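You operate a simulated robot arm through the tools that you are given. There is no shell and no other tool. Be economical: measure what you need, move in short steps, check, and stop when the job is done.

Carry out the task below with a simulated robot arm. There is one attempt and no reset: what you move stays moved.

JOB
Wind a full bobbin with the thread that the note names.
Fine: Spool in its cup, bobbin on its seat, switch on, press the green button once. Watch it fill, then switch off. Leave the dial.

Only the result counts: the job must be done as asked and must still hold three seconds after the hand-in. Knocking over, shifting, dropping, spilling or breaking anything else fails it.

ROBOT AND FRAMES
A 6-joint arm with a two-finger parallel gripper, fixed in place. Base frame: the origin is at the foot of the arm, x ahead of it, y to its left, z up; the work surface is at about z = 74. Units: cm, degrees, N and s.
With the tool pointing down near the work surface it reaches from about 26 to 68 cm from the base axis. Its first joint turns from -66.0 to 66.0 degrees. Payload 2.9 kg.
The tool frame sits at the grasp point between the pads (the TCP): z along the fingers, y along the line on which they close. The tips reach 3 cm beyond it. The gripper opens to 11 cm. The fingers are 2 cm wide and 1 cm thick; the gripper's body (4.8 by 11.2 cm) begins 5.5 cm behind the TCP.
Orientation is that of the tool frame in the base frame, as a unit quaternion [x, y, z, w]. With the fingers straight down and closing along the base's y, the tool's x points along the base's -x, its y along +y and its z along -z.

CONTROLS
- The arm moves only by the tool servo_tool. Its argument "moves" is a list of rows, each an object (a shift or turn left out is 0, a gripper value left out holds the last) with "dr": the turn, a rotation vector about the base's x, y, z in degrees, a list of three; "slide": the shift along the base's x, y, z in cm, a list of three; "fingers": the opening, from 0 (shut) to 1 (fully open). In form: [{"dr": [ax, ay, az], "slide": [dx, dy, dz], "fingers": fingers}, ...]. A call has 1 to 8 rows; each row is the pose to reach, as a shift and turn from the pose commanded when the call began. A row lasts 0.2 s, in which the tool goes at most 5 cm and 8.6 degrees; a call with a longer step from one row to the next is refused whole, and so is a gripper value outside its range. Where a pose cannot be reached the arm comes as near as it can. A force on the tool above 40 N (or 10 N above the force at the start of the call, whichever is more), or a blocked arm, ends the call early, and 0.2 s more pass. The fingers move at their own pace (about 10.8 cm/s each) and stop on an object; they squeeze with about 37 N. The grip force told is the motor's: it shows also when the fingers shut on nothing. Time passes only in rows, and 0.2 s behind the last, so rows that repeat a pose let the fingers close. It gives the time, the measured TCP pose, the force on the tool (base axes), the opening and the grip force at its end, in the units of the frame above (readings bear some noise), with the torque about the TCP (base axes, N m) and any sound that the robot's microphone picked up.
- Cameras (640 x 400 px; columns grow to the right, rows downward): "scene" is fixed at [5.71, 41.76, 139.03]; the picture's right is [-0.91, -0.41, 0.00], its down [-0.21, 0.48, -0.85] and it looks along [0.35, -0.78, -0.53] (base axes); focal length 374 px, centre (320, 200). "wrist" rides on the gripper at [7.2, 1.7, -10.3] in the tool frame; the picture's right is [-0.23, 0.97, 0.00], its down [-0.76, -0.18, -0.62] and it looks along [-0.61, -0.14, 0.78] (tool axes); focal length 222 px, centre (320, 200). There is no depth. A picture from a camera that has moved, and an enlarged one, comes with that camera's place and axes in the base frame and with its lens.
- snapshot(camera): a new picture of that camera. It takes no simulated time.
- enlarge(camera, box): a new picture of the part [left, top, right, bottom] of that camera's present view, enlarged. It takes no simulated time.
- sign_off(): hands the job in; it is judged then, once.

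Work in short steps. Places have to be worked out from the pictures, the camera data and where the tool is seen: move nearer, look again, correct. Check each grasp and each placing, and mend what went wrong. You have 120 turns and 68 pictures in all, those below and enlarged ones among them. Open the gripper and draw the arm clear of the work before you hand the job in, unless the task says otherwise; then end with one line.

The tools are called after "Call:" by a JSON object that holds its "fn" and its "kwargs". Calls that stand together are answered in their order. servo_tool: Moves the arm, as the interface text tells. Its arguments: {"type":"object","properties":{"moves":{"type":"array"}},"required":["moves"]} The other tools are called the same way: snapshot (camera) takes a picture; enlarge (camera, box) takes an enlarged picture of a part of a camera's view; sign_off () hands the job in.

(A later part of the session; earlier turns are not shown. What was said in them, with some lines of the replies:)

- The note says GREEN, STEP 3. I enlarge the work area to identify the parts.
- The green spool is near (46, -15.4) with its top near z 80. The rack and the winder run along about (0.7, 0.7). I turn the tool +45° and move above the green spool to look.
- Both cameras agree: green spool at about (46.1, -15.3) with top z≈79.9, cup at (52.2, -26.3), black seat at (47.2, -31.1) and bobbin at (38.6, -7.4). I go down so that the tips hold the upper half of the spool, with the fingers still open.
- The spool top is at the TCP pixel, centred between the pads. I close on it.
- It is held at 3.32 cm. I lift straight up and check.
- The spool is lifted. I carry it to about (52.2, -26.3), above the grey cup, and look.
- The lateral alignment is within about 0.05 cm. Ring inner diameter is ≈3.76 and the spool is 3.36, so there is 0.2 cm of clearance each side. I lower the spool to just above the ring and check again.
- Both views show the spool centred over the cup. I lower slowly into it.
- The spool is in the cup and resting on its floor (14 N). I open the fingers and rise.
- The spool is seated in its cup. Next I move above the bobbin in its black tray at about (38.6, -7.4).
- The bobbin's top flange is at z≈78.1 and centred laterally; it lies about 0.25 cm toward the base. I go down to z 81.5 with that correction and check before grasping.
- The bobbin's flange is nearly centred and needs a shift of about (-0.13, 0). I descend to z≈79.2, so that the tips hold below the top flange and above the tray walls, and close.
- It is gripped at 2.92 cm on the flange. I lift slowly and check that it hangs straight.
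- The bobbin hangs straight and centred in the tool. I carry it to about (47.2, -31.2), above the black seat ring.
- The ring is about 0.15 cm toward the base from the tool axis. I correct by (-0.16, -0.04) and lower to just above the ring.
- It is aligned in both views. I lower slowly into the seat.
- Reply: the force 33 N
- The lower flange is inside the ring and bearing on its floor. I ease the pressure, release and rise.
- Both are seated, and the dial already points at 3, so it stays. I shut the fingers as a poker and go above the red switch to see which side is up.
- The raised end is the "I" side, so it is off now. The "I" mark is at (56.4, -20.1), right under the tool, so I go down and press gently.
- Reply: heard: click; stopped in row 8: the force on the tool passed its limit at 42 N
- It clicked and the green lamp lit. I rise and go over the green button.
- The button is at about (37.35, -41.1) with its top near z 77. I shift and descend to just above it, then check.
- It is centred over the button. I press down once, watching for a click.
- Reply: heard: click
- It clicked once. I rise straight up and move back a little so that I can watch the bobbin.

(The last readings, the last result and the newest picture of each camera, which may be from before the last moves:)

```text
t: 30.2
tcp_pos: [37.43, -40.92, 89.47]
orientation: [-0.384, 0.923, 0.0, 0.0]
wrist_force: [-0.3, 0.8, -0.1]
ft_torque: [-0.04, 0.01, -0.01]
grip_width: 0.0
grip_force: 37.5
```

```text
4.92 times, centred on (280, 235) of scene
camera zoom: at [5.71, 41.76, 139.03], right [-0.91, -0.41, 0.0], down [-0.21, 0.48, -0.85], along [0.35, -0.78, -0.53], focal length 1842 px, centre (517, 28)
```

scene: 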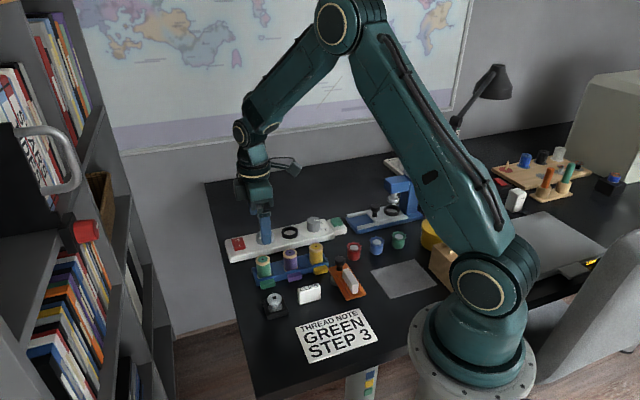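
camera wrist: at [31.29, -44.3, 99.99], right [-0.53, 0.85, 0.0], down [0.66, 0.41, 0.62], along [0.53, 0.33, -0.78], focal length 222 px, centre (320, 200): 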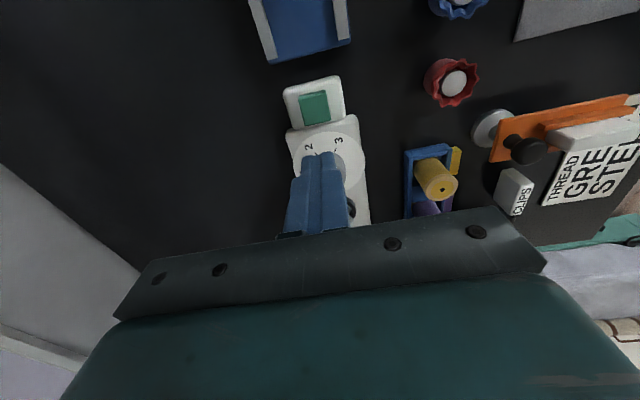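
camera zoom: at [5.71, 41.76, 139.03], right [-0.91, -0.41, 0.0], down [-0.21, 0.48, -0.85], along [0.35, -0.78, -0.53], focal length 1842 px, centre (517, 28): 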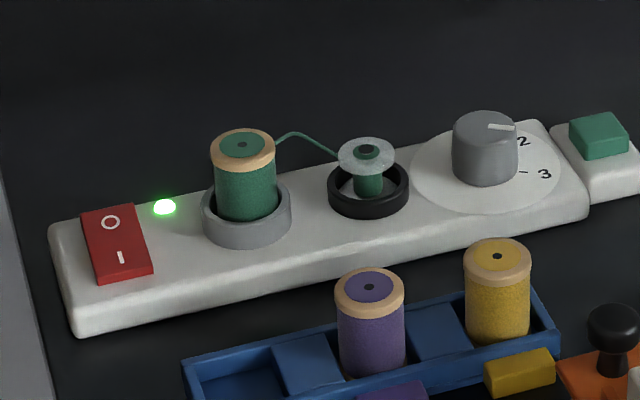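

It is winding: the thread runs and the bobbin is filling. Meanwhile I travel at height to above the "O" end of the switch and wait there.

Call:
{"fn": "servo_tool", "kwargs": {"moves": [{"slide": [3, 2.7, 1]}, {"slide": [6, 5.4, 1]}, {"slide": [9, 8.1, 1]}, {"slide": [12, 10.8, 1]}, {"slide": [15, 13.5, 1]}, {"slide": [18, 16.2, 0]}, {"slide": [21.1, 18.9, -1.5]}, {"slide": [21.1, 18.9, -1.5]}]}}

Call:
{"fn": "enlarge", "kwargs": {"camera": "scene", "box": [215, 195, 345, 275]}}

Call:
{"fn": "enlarge", "kwargs": {"camera": "wrist", "box": [240, 60, 400, 180]}}

```text
t: 32.0
tcp_pos: [58.59, -22.24, 88.02]
orientation: [-0.383, 0.924, -0.001, 0.0]
wrist_force: [-0.6, -0.2, -0.4]
ft_torque: [0.02, -0.02, 0.06]
grip_width: 0.0
grip_force: 37.1
```

```text
4.92 times, centred on (280, 235) of scene
camera zoom: at [5.71, 41.76, 139.03], right [-0.91, -0.41, 0.0], down [-0.21, 0.48, -0.85], along [0.35, -0.78, -0.53], focal length 1842 px, centre (517, 28)
```

zoom: 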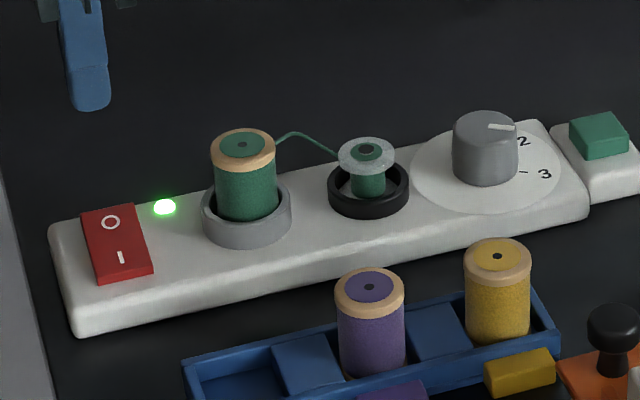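

```text
3.33 times, centred on (320, 120) of wrist
camera zoom: at [52.18, -26.13, 98.33], right [-0.53, 0.85, 0.0], down [0.66, 0.41, 0.62], along [0.53, 0.33, -0.78], focal length 740 px, centre (320, 467)
```

zoom: 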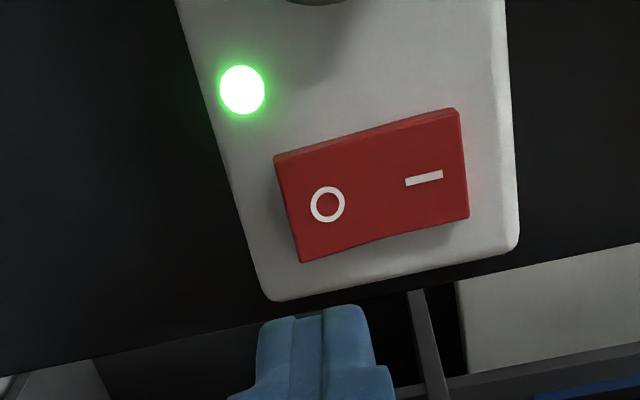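

The bobbin is still filling (thread about 36 px of a 56 px flange). I wait here.

Call:
{"fn": "servo_tool", "kwargs": {"moves": [{}, {}, {}, {}, {}, {}, {}, {}]}}

Call:
{"fn": "servo_tool", "kwargs": {"moves": [{}, {}, {}, {}, {}, {}, {}, {}]}}

Call:
{"fn": "enlarge", "kwargs": {"camera": "scene", "box": [255, 210, 315, 250]}}

```text
t: 33.8
tcp_pos: [58.62, -22.1, 87.93]
orientation: [-0.384, 0.923, -0.001, 0.0]
wrist_force: [0.5, 0.0, -0.7]
ft_torque: [-0.01, 0.0, 0.04]
grip_width: 0.0
grip_force: 36.6
```

```text
t: 35.6
tcp_pos: [58.62, -22.22, 87.98]
orientation: [-0.384, 0.923, 0.0, 0.001]
wrist_force: [-0.4, 0.3, 0.2]
ft_torque: [-0.01, -0.02, -0.03]
grip_width: 0.0
grip_force: 37.0
```

```text
10.00 times, centred on (285, 230) of scene
camera zoom: at [5.71, 41.76, 139.03], right [-0.91, -0.41, 0.0], down [-0.21, 0.48, -0.85], along [0.35, -0.78, -0.53], focal length 3742 px, centre (670, -100)
```

zoom: 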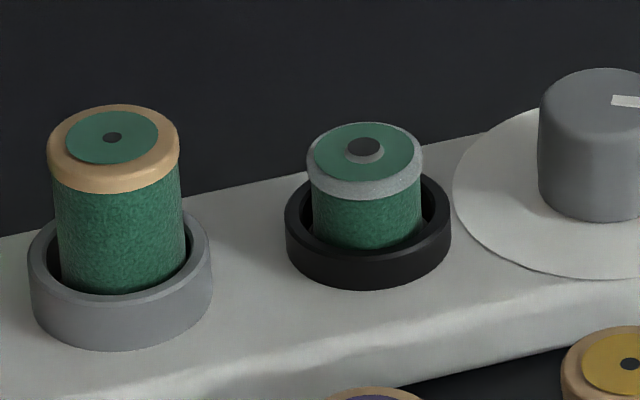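

The bobbin is full to its flange and the thread run has ended. I press the "O" side now.

Call:
{"fn": "servo_tool", "kwargs": {"moves": [{"slide": [-0.1, 0, -4.5]}, {"slide": [-0.1, 0, -6.8]}, {"slide": [-0.1, 0, -7.5]}, {"slide": [-0.1, 0, -7.9]}, {"slide": [-0.1, 0, -8.15]}, {"slide": [-0.1, 0, -8.3]}]}}

Call:
{"fn": "enlarge", "kwargs": {"camera": "scene", "box": [215, 195, 345, 275]}}

```text
t: 37.0
tcp_pos: [58.51, -22.24, 79.93]
orientation: [-0.382, 0.924, -0.002, 0.002]
wrist_force: [-13.6, 1.8, 37.3]
ft_torque: [0.27, 0.66, 0.09]
grip_width: 0.04
grip_force: 37.2
heard: click
```

```text
4.92 times, centred on (280, 235) of scene
camera zoom: at [5.61, 41.79, 139.03], right [-0.91, -0.41, 0.0], down [-0.21, 0.48, -0.85], along [0.35, -0.78, -0.52], focal length 1842 px, centre (517, 28)
```

zoom: 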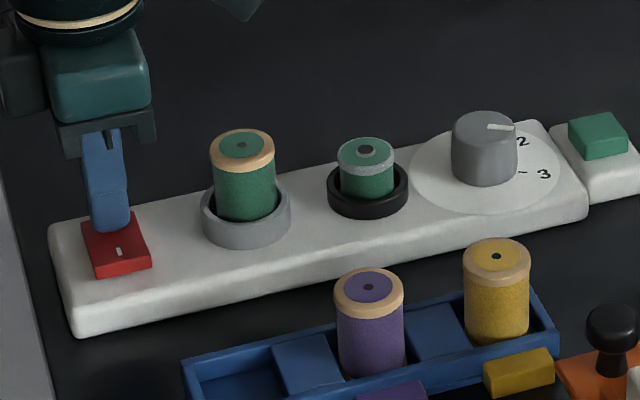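

It clicked and the lamp is out. I rise, open the gripper and draw clear toward the base side.

Call:
{"fn": "servo_tool", "kwargs": {"moves": [{"slide": [0, 0, 3]}, {"slide": [0, 0, 7]}, {"slide": [0, 0, 11]}, {"slide": [-2, 0, 15]}, {"slide": [-6, 0, 17], "fingers": 1}, {"slide": [-10, 0, 18], "fingers": 1}, {"slide": [-14, 0, 19], "fingers": 1}, {"slide": [-18, 0, 20], "fingers": 1}]}}

Call:
{"fn": "enlarge", "kwargs": {"camera": "scene", "box": [215, 195, 345, 275]}}

Call:
{"fn": "snapshot", "kwargs": {"camera": "scene"}}

```text
t: 38.8
tcp_pos: [40.33, -21.95, 99.76]
orientation: [-0.383, 0.924, -0.001, 0.001]
wrist_force: [0.9, 0.2, -0.7]
ft_torque: [-0.04, 0.01, 0.0]
grip_width: 11.01
grip_force: 0.1
```

```text
4.92 times, centred on (280, 235) of scene
camera zoom: at [5.71, 41.76, 139.03], right [-0.91, -0.41, 0.0], down [-0.21, 0.48, -0.85], along [0.35, -0.78, -0.53], focal length 1842 px, centre (517, 28)
```

zoom: 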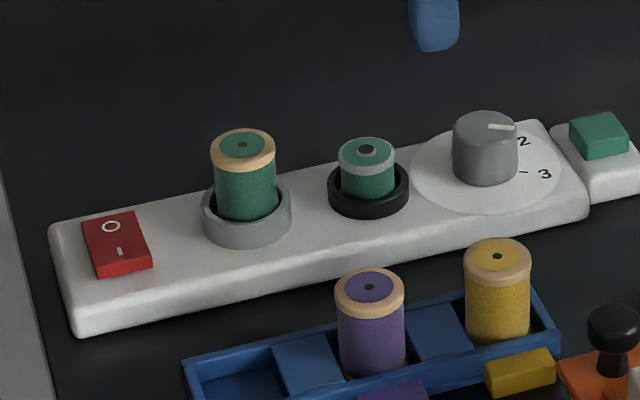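

```text
17 pictures are left
```

scene: 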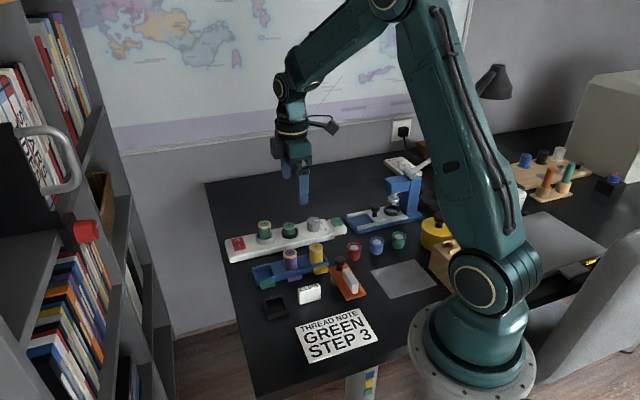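

The switch is off, the bobbin is full on its seat, the spool is in its cup and nothing else has been disturbed, so I hand it in.

Call:
{"fn": "sign_off", "kwargs": {}}

```text
The job is handed in.
```

I wound a full bobbin with green thread, switched the winder off, left the dial untouched, and drew the arm clear before handing in.
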